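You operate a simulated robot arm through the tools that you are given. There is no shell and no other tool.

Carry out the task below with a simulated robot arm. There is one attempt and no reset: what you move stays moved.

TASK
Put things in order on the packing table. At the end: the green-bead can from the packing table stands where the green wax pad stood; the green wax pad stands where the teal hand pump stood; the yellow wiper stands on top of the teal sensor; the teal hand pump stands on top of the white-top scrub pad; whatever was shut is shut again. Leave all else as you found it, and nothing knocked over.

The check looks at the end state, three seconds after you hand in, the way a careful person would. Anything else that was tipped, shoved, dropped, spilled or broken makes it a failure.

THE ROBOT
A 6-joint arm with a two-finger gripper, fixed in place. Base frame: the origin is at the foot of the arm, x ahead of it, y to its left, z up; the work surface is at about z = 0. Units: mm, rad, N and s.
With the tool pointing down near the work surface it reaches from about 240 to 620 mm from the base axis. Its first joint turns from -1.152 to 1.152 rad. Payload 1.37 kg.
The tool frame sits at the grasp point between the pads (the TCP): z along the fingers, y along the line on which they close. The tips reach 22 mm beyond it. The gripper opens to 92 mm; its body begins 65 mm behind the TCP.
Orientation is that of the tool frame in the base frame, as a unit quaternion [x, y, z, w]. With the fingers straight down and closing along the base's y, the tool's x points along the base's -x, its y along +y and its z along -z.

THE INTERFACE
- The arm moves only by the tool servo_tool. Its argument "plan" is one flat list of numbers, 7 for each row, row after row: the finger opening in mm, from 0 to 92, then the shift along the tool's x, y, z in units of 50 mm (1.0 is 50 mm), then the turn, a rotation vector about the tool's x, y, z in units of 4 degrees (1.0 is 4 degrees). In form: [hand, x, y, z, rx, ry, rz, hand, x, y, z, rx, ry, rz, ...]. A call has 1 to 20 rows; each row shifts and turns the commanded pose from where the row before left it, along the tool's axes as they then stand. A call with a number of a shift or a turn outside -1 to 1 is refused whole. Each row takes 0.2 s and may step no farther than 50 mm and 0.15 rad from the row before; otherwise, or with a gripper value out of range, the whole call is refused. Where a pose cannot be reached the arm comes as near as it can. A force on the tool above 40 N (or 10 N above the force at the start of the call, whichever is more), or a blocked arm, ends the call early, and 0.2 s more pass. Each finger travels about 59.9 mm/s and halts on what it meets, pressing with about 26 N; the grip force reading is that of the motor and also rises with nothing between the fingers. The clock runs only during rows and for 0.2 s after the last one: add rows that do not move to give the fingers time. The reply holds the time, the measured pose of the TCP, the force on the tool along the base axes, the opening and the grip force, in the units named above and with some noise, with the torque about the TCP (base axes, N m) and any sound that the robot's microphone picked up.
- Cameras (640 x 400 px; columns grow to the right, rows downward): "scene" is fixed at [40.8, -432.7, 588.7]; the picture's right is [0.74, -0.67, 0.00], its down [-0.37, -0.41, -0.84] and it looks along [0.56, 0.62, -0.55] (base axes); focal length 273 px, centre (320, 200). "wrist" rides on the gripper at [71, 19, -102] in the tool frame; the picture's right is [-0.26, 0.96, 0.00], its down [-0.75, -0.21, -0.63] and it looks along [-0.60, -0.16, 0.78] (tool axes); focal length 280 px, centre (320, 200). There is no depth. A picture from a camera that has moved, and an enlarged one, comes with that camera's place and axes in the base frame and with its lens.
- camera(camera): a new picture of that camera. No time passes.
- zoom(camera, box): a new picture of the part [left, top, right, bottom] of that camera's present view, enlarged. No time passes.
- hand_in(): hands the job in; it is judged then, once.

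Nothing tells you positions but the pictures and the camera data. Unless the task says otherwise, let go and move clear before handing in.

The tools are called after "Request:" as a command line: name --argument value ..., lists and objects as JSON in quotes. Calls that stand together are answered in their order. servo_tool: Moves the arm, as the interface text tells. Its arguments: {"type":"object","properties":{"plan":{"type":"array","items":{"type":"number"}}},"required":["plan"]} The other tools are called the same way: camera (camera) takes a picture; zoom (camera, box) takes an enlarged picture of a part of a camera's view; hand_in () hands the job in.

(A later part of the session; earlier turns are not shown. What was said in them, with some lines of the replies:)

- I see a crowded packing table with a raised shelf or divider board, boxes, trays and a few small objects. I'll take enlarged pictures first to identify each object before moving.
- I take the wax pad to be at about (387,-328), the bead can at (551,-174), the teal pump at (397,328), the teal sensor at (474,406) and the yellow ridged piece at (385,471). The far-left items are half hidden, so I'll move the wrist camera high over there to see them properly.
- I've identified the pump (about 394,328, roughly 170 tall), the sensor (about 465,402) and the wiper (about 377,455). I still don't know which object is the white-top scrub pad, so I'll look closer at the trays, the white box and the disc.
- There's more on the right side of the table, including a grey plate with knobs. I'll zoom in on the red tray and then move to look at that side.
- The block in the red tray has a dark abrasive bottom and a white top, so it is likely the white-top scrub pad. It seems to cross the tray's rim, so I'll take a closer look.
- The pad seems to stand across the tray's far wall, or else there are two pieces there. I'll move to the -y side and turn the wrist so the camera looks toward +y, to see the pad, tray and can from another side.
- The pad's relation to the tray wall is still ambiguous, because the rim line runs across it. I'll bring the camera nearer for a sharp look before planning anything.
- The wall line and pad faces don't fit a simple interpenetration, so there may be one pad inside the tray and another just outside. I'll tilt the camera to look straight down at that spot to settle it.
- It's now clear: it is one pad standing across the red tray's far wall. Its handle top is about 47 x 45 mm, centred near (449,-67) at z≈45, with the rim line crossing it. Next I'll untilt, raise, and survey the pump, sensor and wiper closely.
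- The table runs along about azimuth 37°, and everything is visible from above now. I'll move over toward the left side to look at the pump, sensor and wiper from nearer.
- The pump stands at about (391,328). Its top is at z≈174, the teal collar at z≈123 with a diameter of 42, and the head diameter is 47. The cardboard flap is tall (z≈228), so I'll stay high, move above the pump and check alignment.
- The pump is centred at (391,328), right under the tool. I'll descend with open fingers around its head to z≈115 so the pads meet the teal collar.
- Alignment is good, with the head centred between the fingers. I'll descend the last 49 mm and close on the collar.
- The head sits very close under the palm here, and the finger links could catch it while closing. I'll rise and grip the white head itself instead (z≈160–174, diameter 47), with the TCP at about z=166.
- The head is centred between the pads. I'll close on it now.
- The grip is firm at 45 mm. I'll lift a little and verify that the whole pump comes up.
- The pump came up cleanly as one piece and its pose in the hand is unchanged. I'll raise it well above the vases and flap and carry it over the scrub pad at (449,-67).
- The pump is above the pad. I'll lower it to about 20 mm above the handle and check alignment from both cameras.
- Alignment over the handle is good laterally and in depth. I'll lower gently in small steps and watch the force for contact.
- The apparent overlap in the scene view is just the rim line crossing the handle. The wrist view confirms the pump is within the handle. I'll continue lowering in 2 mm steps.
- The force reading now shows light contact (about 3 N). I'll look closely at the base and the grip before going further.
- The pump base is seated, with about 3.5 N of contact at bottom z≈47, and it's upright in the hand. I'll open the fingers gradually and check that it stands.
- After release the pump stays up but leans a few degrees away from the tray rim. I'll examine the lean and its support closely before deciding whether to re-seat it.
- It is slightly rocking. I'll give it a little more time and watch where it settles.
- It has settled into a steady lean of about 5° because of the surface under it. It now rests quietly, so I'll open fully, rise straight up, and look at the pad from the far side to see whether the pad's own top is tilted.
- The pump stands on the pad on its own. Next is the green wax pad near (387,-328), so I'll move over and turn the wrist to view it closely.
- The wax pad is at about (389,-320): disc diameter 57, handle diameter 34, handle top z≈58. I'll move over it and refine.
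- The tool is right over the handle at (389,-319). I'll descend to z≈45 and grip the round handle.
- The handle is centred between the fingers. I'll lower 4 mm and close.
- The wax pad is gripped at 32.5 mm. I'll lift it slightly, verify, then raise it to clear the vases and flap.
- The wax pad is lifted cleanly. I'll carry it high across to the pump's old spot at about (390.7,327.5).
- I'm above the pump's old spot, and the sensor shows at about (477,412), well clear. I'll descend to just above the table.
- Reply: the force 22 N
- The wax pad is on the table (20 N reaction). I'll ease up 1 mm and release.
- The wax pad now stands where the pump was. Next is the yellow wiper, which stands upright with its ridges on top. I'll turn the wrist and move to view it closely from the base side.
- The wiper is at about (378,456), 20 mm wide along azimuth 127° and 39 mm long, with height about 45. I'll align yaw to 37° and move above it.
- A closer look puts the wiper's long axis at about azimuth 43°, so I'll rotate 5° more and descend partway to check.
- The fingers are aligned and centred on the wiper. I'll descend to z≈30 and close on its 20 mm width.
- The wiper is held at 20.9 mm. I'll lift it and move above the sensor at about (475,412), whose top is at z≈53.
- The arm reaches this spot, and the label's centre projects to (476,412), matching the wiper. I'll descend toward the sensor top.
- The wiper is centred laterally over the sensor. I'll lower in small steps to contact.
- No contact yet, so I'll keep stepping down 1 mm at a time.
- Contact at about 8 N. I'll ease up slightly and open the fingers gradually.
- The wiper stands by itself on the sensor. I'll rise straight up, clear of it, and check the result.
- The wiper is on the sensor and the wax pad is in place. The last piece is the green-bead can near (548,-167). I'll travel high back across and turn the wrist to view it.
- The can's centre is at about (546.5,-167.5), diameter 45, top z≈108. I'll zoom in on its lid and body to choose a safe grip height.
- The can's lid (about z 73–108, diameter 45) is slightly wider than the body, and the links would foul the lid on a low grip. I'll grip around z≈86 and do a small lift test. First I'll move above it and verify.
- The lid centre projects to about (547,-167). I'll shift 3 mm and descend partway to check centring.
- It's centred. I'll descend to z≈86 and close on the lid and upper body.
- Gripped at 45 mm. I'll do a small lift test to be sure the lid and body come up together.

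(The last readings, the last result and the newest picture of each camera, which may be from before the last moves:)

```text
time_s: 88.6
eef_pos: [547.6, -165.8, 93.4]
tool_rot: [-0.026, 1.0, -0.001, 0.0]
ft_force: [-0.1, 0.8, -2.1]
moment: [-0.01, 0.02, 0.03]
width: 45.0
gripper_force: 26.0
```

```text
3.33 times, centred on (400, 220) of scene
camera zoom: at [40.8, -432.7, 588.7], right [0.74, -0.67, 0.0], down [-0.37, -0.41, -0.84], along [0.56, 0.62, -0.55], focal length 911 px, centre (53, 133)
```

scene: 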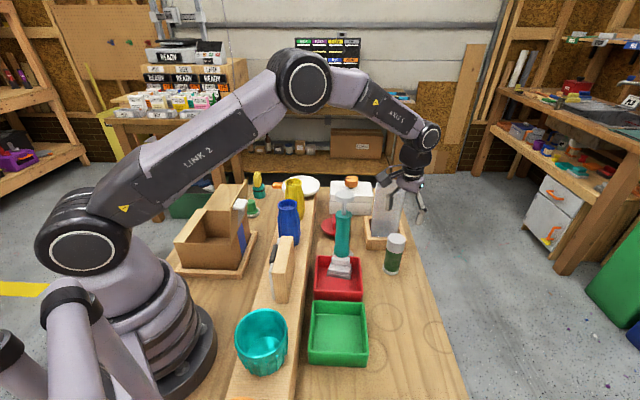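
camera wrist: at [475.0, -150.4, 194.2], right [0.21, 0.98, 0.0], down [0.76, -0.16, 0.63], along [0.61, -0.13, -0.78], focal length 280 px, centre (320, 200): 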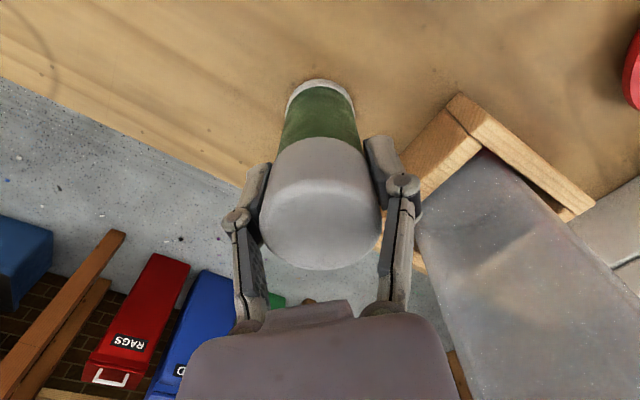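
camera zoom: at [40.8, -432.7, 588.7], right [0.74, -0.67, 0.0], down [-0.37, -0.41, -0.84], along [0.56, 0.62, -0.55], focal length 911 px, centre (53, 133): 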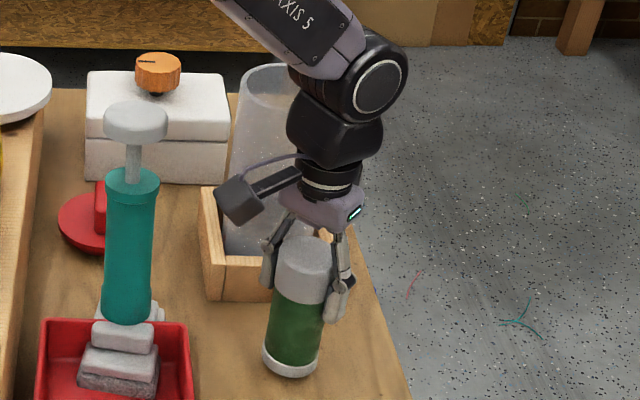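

The can comes up as one piece. I'll raise it and carry it to the wax pad's original spot at (389.4,-320).

Request:
servo_tool --plan '[36, 0, 0, -0.6, 0, 0, 0, 36, 0, 0, -0.9, 0, 0, 0, 36, 0, 0, -0.7, 0, 0, 0, 36, 0, 0, 0, 0, 0, 0, 36, 0.3, -0.264, 0, 0, 0, 0, 36, 0.6, -0.527, 0, 0, 0, 0, 36, 0.6, -0.527, 0, 0, 0, 0, 36, 0.6, -0.527, 0, 0, 0, 0, 36, 0.6, -0.527, 0, 0, 0, 0, 36, 0.4, -0.352, 0, 0, 0, 0, 36, 0.218, -0.192, 0, 0, 0, 0, 36, 0, 0, 0, 0, 0, 0]'

Request:
camera --camera "wrist"

Request:
camera --camera "scene"

```text
time_s: 91.2
eef_pos: [387.9, -318.7, 204.4]
tool_rot: [-0.026, 1.0, -0.001, 0.0]
ft_force: [0.2, 0.2, -1.3]
moment: [0.02, -0.01, 0.0]
width: 45.1
gripper_force: 26.6
```

```text
taken
camera wrist: at [315.9, -304.0, 305.5], right [0.21, 0.98, 0.0], down [0.76, -0.16, 0.63], along [0.61, -0.13, -0.78], focal length 280 px, centre (320, 200)
```

wrist: 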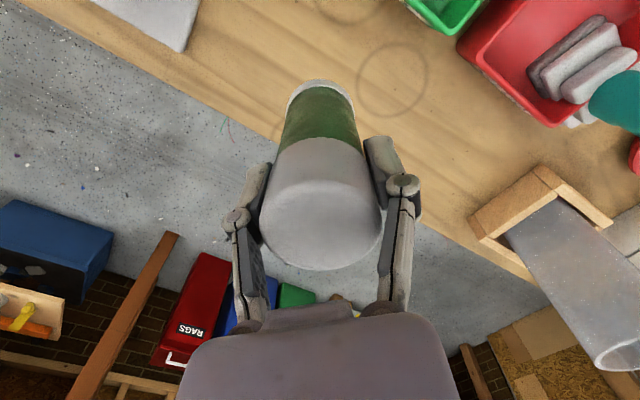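

```text
taken
```

scene: 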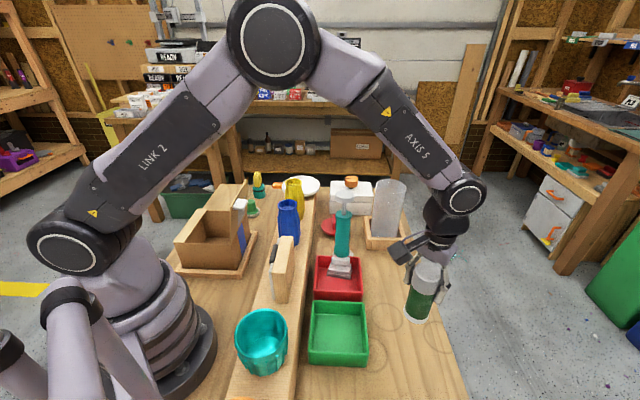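

Request:
servo_tool --plan '[36, -0.03, -0.02, 0.6, 0, 0, 0, 36, 0, 0, 0.8, 0, 0, 0, 36, 0, 0, 0.6, 0, 0, 0, 36, 0, 0, 0.3, 0, 0, 0, 36, 0, 0, 0, 0, 0, 0]'

Request:
zoom --camera "scene" --box '[350, 260, 470, 370]'

Request:
camera --camera "wrist"

```text
time_s: 92.4
eef_pos: [388.6, -317.7, 87.0]
tool_rot: [-0.027, 1.0, -0.001, 0.0]
ft_force: [0.7, 0.9, -1.1]
moment: [0.0, 0.01, 0.02]
width: 45.3
gripper_force: 26.3
```

```text
3.64 times, centred on (410, 315) of scene
camera zoom: at [40.8, -432.7, 588.7], right [0.74, -0.67, 0.0], down [-0.37, -0.41, -0.84], along [0.56, 0.62, -0.55], focal length 994 px, centre (-7, -218)
```

zoom: 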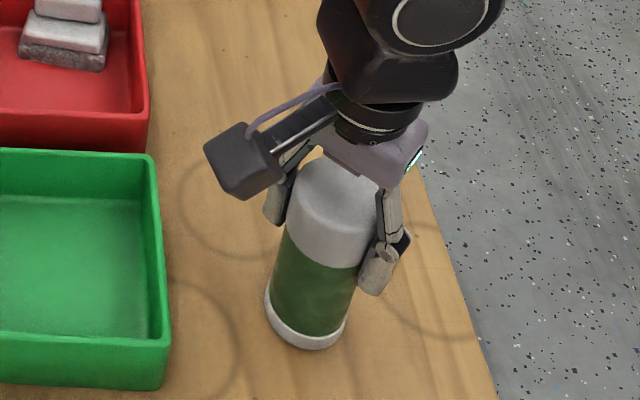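

```text
taken
camera wrist: at [317.5, -303.4, 189.5], right [0.21, 0.98, 0.0], down [0.76, -0.16, 0.63], along [0.61, -0.13, -0.78], focal length 280 px, centre (320, 200)
```

wrist: 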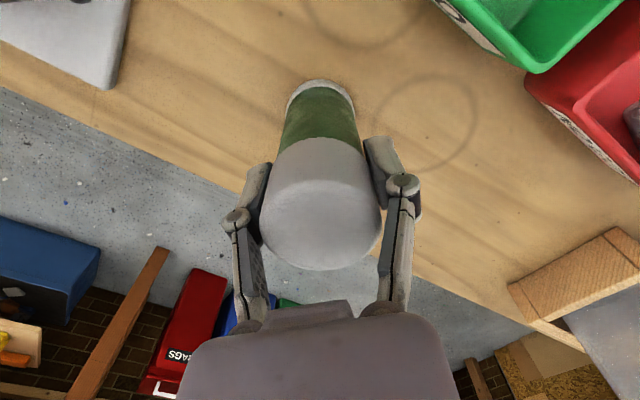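

Compared with the wax pad's original image, the can needs about 3 mm more toward +x,-y. I'll shift and lower gently to contact.

Request:
servo_tool --plan '[36, -0.05, -0.045, 0, 0, 0, 0, 36, 0, 0, 0.03, 0, 0, 0, 36, 0, 0, 0, 0, 0, 0]'

Request:
servo_tool --plan '[36, 0, 0, 0.02, 0, 0, 0, 36, 0, 0, 0, 0, 0, 0]'

Request:
servo_tool --plan '[36, 0, 0, 0.02, 0, 0, 0, 36, 0, 0, 0, 0, 0, 0]'

Request:
zoom --camera "scene" --box '[370, 310, 450, 370]'

```text
time_s: 93.2
eef_pos: [390.9, -322.2, 85.7]
tool_rot: [-0.026, 1.0, 0.0, 0.0]
ft_force: [0.5, -1.1, -2.5]
moment: [0.01, -0.04, 0.03]
width: 45.0
gripper_force: 25.3
```

```text
time_s: 93.8
eef_pos: [391.1, -321.9, 84.3]
tool_rot: [-0.026, 1.0, -0.001, 0.0]
ft_force: [0.2, 0.9, -1.2]
moment: [0.0, 0.0, 0.0]
width: 44.6
gripper_force: 26.3
```

```text
time_s: 94.4
eef_pos: [392.1, -321.6, 84.5]
tool_rot: [-0.026, 1.0, -0.001, 0.0]
ft_force: [-5.5, 1.8, 10.6]
moment: [0.21, 0.31, -0.03]
width: 45.2
gripper_force: 25.4
```

```text
6.67 times, centred on (410, 340) of scene
camera zoom: at [40.8, -432.7, 588.7], right [0.74, -0.67, 0.0], down [-0.37, -0.41, -0.84], along [0.56, 0.62, -0.55], focal length 1823 px, centre (-280, -733)
```

zoom: 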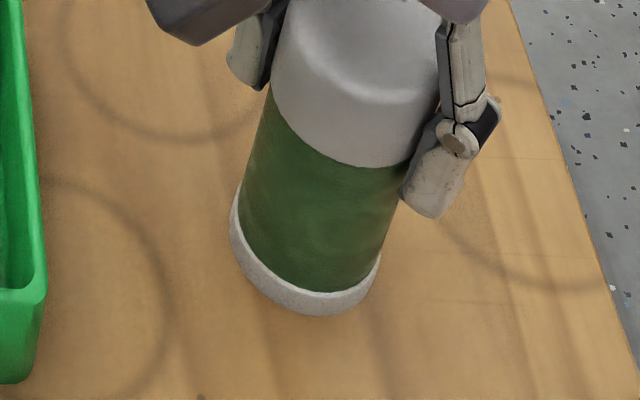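

Contact made, and the base outline matches the wax pad's old location within about 1–2 mm. I'll ease off slightly and release.

Request:
servo_tool --plan '[36, 0, 0, -0.015, 0, 0, 0, 42, 0, 0, 0, 0, 0, 0, 45, 0, 0, 0, 0, 0, 0, 47, 0, 0, 0, 0, 0, 0, 52, 0, 0, 0, 0, 0, 0, 60, 0, 0, 0, 0, 0, 0, 70, 0, 0, 0, 0, 0, 0]'

Request:
zoom --camera "scene" --box '[350, 260, 470, 370]'

Request:
servo_tool --plan '[72, 0, 0, -0.4, 0, 0, 0, 72, 0, 0, -0.8, 0, 0, 0, 72, 0, 0, -0.9, 0, 0, 0, 72, 0, 0, -0.9, 0, 0, 0, 72, 0, 0, -0.9, 0, 0, 0, 72, 0, 0, 0, 0, 0, 0]'

Request:
camera --camera "wrist"

Request:
camera --camera "scene"

```text
time_s: 96.0
eef_pos: [392.0, -321.5, 86.2]
tool_rot: [-0.026, 1.0, -0.001, 0.001]
ft_force: [0.6, -0.2, 0.8]
moment: [-0.01, -0.02, 0.01]
width: 70.1
gripper_force: 0.0
```

```text
3.64 times, centred on (410, 315) of scene
camera zoom: at [40.8, -432.7, 588.7], right [0.74, -0.67, 0.0], down [-0.37, -0.41, -0.84], along [0.56, 0.62, -0.55], focal length 994 px, centre (-7, -218)
```

zoom: 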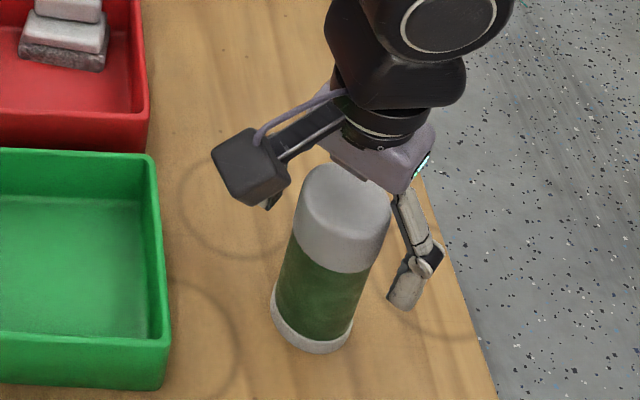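

```text
time_s: 97.4
eef_pos: [393.1, -323.2, 279.8]
tool_rot: [-0.027, 1.0, 0.0, 0.0]
ft_force: [1.2, -0.2, 0.5]
moment: [0.01, -0.03, 0.0]
width: 71.9
gripper_force: 0.0
```

```text
taken
camera wrist: at [320.6, -308.8, 380.6], right [0.21, 0.98, 0.0], down [0.76, -0.16, 0.63], along [0.61, -0.13, -0.78], focal length 280 px, centre (320, 200)
```

wrist: 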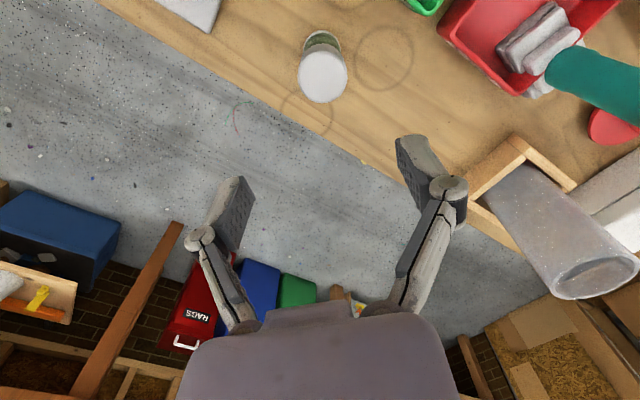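

```text
taken
```

scene: 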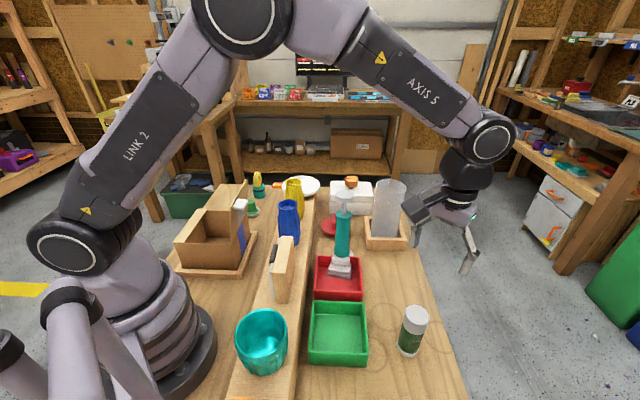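

All four moves are done. Before handing in I want to check the pump's lean against the pad, so I'll move high and turn the wrist to look along the tray wall from the can's old side.

Request:
servo_tool --plan '[60, -0.652, 0.603, -0.08, 0, 0, 0, 60, -0.652, 0.603, -0.08, 0, 0, 0, 60, -0.652, 0.603, -0.08, 0, 0, 0, 60, -0.652, 0.603, -0.08, 0, 0, 0, 60, -0.652, 0.603, -0.08, 0, 0, 0, 60, 0, 0, 0, 0, 0, -1, 60, 0, 0, 0, 0, 0, -1, 60, 0, 0, 0, 0, 0, -1, 60, 0, 0, 0, 0, 0, -1, 60, 0, 0, 0, 0, 0, -1, 60, 0, 0, 0, 0, 0, -1, 60, 0, 0, 0, 0, 0, -1, 60, 0, 0, 0, 0, 0, -1, 60, 0, 0, 0, 0, 0, -1, 60, 0, 0, 0, 0, 0, -1, 60, 0, 0, 0, 0, 0, -1, 60, 0, 0, 0, 0, 0, -1, 60, 0, 0, 0, 0, 0, -1, 60, 0, 0, 0, 0, 0, -1, 60, 0, 0, 0, 0, 0, -1]'

Request:
servo_tool --plan '[60, 0, 0, 0, 0, 0, -1, 60, 0, 0, 0, 0, 0, -1, 60, 0, 0, 0, 0, 0, -1, 60, 0, 0, 0, 0, 0, -1, 60, 0, 0, 0, 0, 0, -1, 60, 0, 0, 0, 0, 0, -1, 60, 0, 0, 0, 0, 0, -1, 60, 0, 0, 0, 0, 0, -1, 60, 0, 0, 0, 0, 0, -1, 60, 0, 0, 0, 0, 0, -1, 60, 0, 0, 0, 0, 0, -1, 60, 0, 0, 0, 0, 0, -1, 60, 0, 0, 0, 0, 0, -1, 60, 0, 0, 0, 0, 0, -1, 60, 0, 0, 0, 0, 0, -1, 60, 0, 0, 0, 0, 0, -1, 60, 0, 0, 0, 0, 0, -1, 60, 0, 0, 0, 0, 0, -1, 60, 0, 0, 0, 0, 0, -1, 60, 0, 0, 0, 0, 0, 0]'

Request:
camera --camera "wrist"

Request:
camera --camera "scene"

```text
time_s: 101.6
eef_pos: [546.1, -163.3, 299.4]
tool_rot: [-0.524, 0.852, -0.001, 0.0]
ft_force: [0.5, 0.1, -0.4]
moment: [0.02, -0.02, -0.01]
width: 60.1
gripper_force: 0.0
```

```text
time_s: 105.8
eef_pos: [547.4, -163.2, 299.3]
tool_rot: [0.937, -0.35, 0.001, 0.0]
ft_force: [-0.2, 1.0, 0.7]
moment: [-0.01, -0.01, -0.03]
width: 60.1
gripper_force: 0.0
```

```text
taken
camera wrist: at [587.4, -225.7, 401.2], right [-0.83, -0.56, 0.0], down [-0.43, 0.65, 0.62], along [-0.35, 0.52, -0.78], focal length 280 px, centre (320, 200)
```

wrist: 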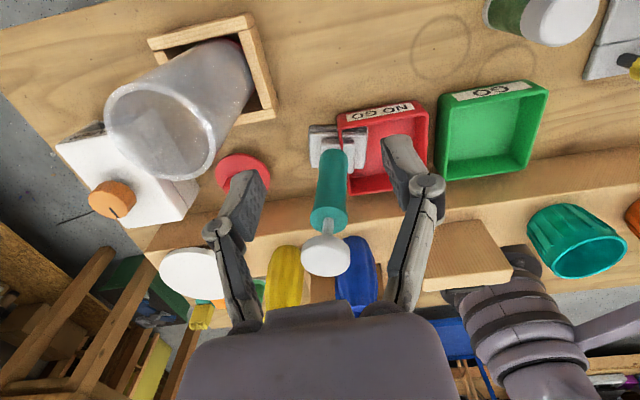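

```text
taken
```

scene: 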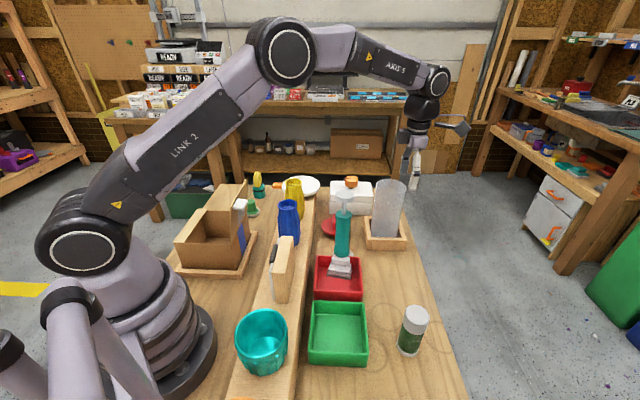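

Request:
zoom --camera "wrist" --box '[270, 90, 450, 290]'

Request:
zoom --camera "wrist" --box '[295, 100, 395, 190]'

```text
2.00 times, centred on (360, 190) of wrist
camera zoom: at [587.4, -225.7, 401.2], right [-0.83, -0.56, 0.0], down [-0.43, 0.65, 0.62], along [-0.35, 0.52, -0.78], focal length 561 px, centre (240, 220)
```

zoom: 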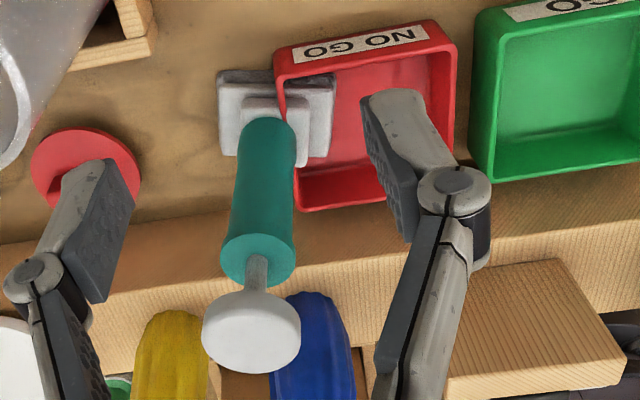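

```text
4.44 times, centred on (345, 145) of wrist
camera zoom: at [587.4, -225.7, 401.2], right [-0.83, -0.56, 0.0], down [-0.43, 0.65, 0.62], along [-0.35, 0.52, -0.78], focal length 1246 px, centre (209, 444)
```

zoom: 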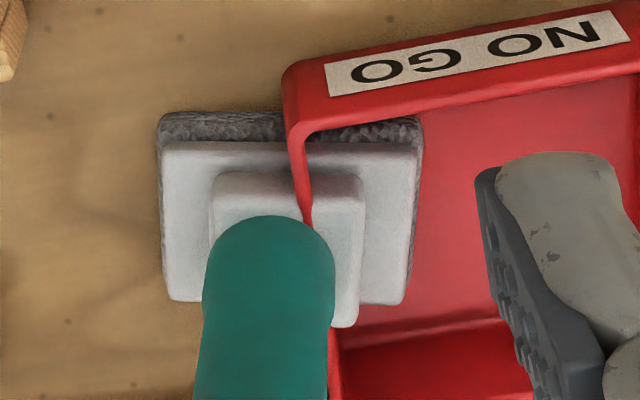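

Request:
zoom --camera "wrist" --box '[320, 125, 370, 165]'

Request:
zoom --camera "scene" --box '[325, 240, 360, 268]'

```text
10.00 times, centred on (345, 145) of wrist
camera zoom: at [587.4, -225.7, 401.2], right [-0.83, -0.56, 0.0], down [-0.43, 0.65, 0.62], along [-0.35, 0.52, -0.78], focal length 2804 px, centre (70, 750)
```

zoom: 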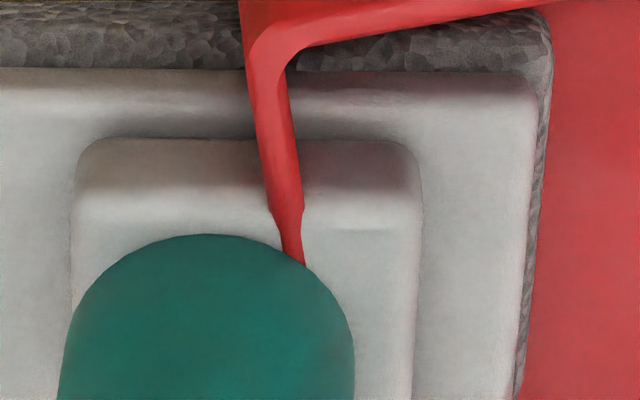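

```text
14.29 times, centred on (342, 254) of scene
camera zoom: at [40.8, -432.7, 588.7], right [0.74, -0.67, 0.0], down [-0.37, -0.41, -0.84], along [0.56, 0.62, -0.55], focal length 3906 px, centre (-1, -571)
```

zoom: 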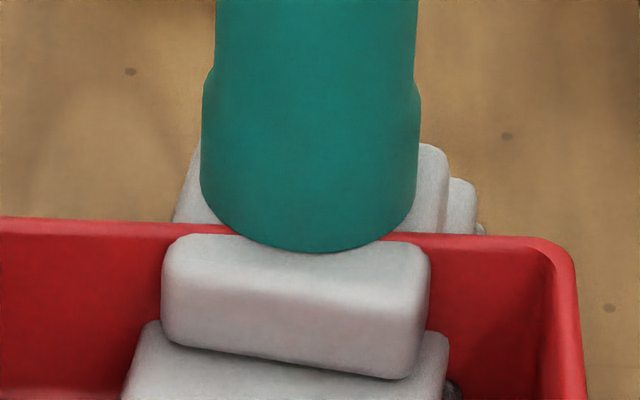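

The lean (about 5–6°) comes from the tray rim crossing the handle, which can't be avoided without moving the pad or tray. The pump has stood steady for over a minute. I'll do a last check of all four results and the surroundings.

Request:
zoom --camera "scene" --box '[170, 150, 330, 250]'

Request:
zoom --camera "scene" --box '[290, 160, 450, 260]'

Request:
zoom --camera "scene" --box '[220, 230, 460, 380]'

```text
4.00 times, centred on (250, 200) of scene
camera zoom: at [40.8, -432.7, 588.7], right [0.74, -0.67, 0.0], down [-0.37, -0.41, -0.84], along [0.56, 0.62, -0.55], focal length 1094 px, centre (600, 200)
```

zoom: 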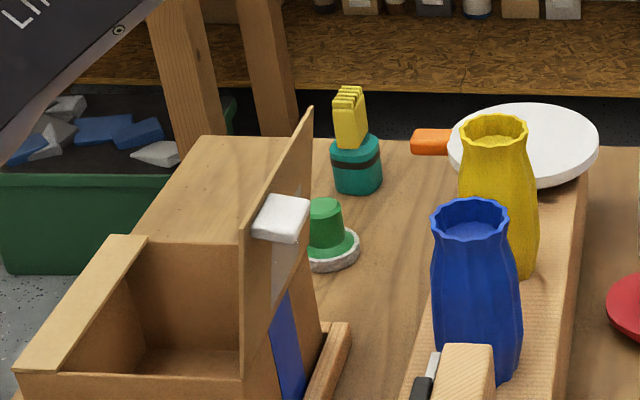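

```text
4.00 times, centred on (370, 210) of scene
camera zoom: at [40.8, -432.7, 588.7], right [0.74, -0.67, 0.0], down [-0.37, -0.41, -0.84], along [0.56, 0.62, -0.55], focal length 1094 px, centre (120, 160)
```

zoom: 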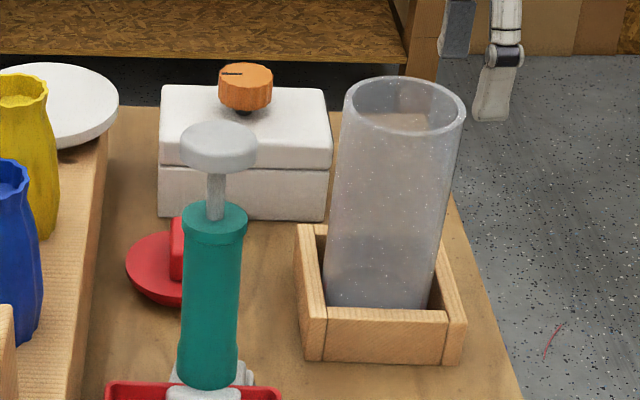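

```text
2.67 times, centred on (340, 305) of scene
camera zoom: at [40.8, -432.7, 588.7], right [0.74, -0.67, 0.0], down [-0.37, -0.41, -0.84], along [0.56, 0.62, -0.55], focal length 729 px, centre (267, -80)
```

zoom: 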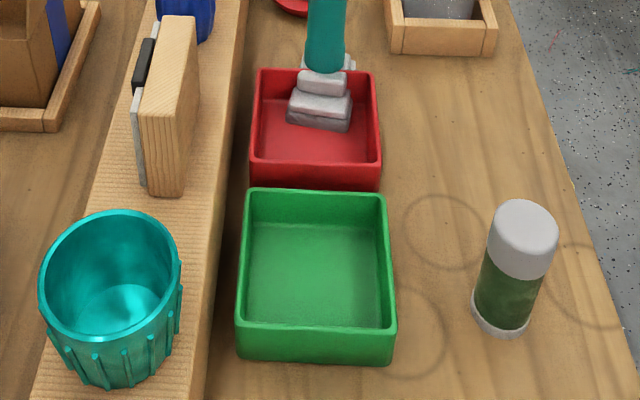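

The pump stands steady on the scrub pad and the wax pad is on the pump's old spot. The wiper stands on the sensor and the can is on the wax pad's old spot. Nothing else moved, nothing was opened, and the arm is clear, so I'm handing in.

Request:
hand_in

```text
The job is handed in.
```

I carried out all four moves and handed the job in. The one imperfection is that the hand pump leans about 5–6° on the scrub pad.

| Item | Where it ended up | State when handed in |
|---|---|---|
| Green-bead can | On the green wax pad's old spot | Upright, within about 2 mm of the old spot, lid still on |
| Green wax pad | On the teal hand pump's old spot | Flat on the table |
| Yellow wiper | On top of the teal sensor | Standing upright |
| Teal hand pump | On top of the white-top scrub pad | Standing, with a slight lean |

- **Pump lean:** The scrub pad was already standing across the far wall of the red tray. The tray rim crosses its handle and seems to tip the pump away from the tray. Removing the lean would have meant moving the pad or tray, or balancing the pump half off the handle, so I left it. It stood without moving for about a minute before I handed in.
- **Shut things:** I opened nothing, so there was nothing to close again.
- **Everything else:** In the final pictures nothing else appeared to have moved. The arm is clear of the table items.
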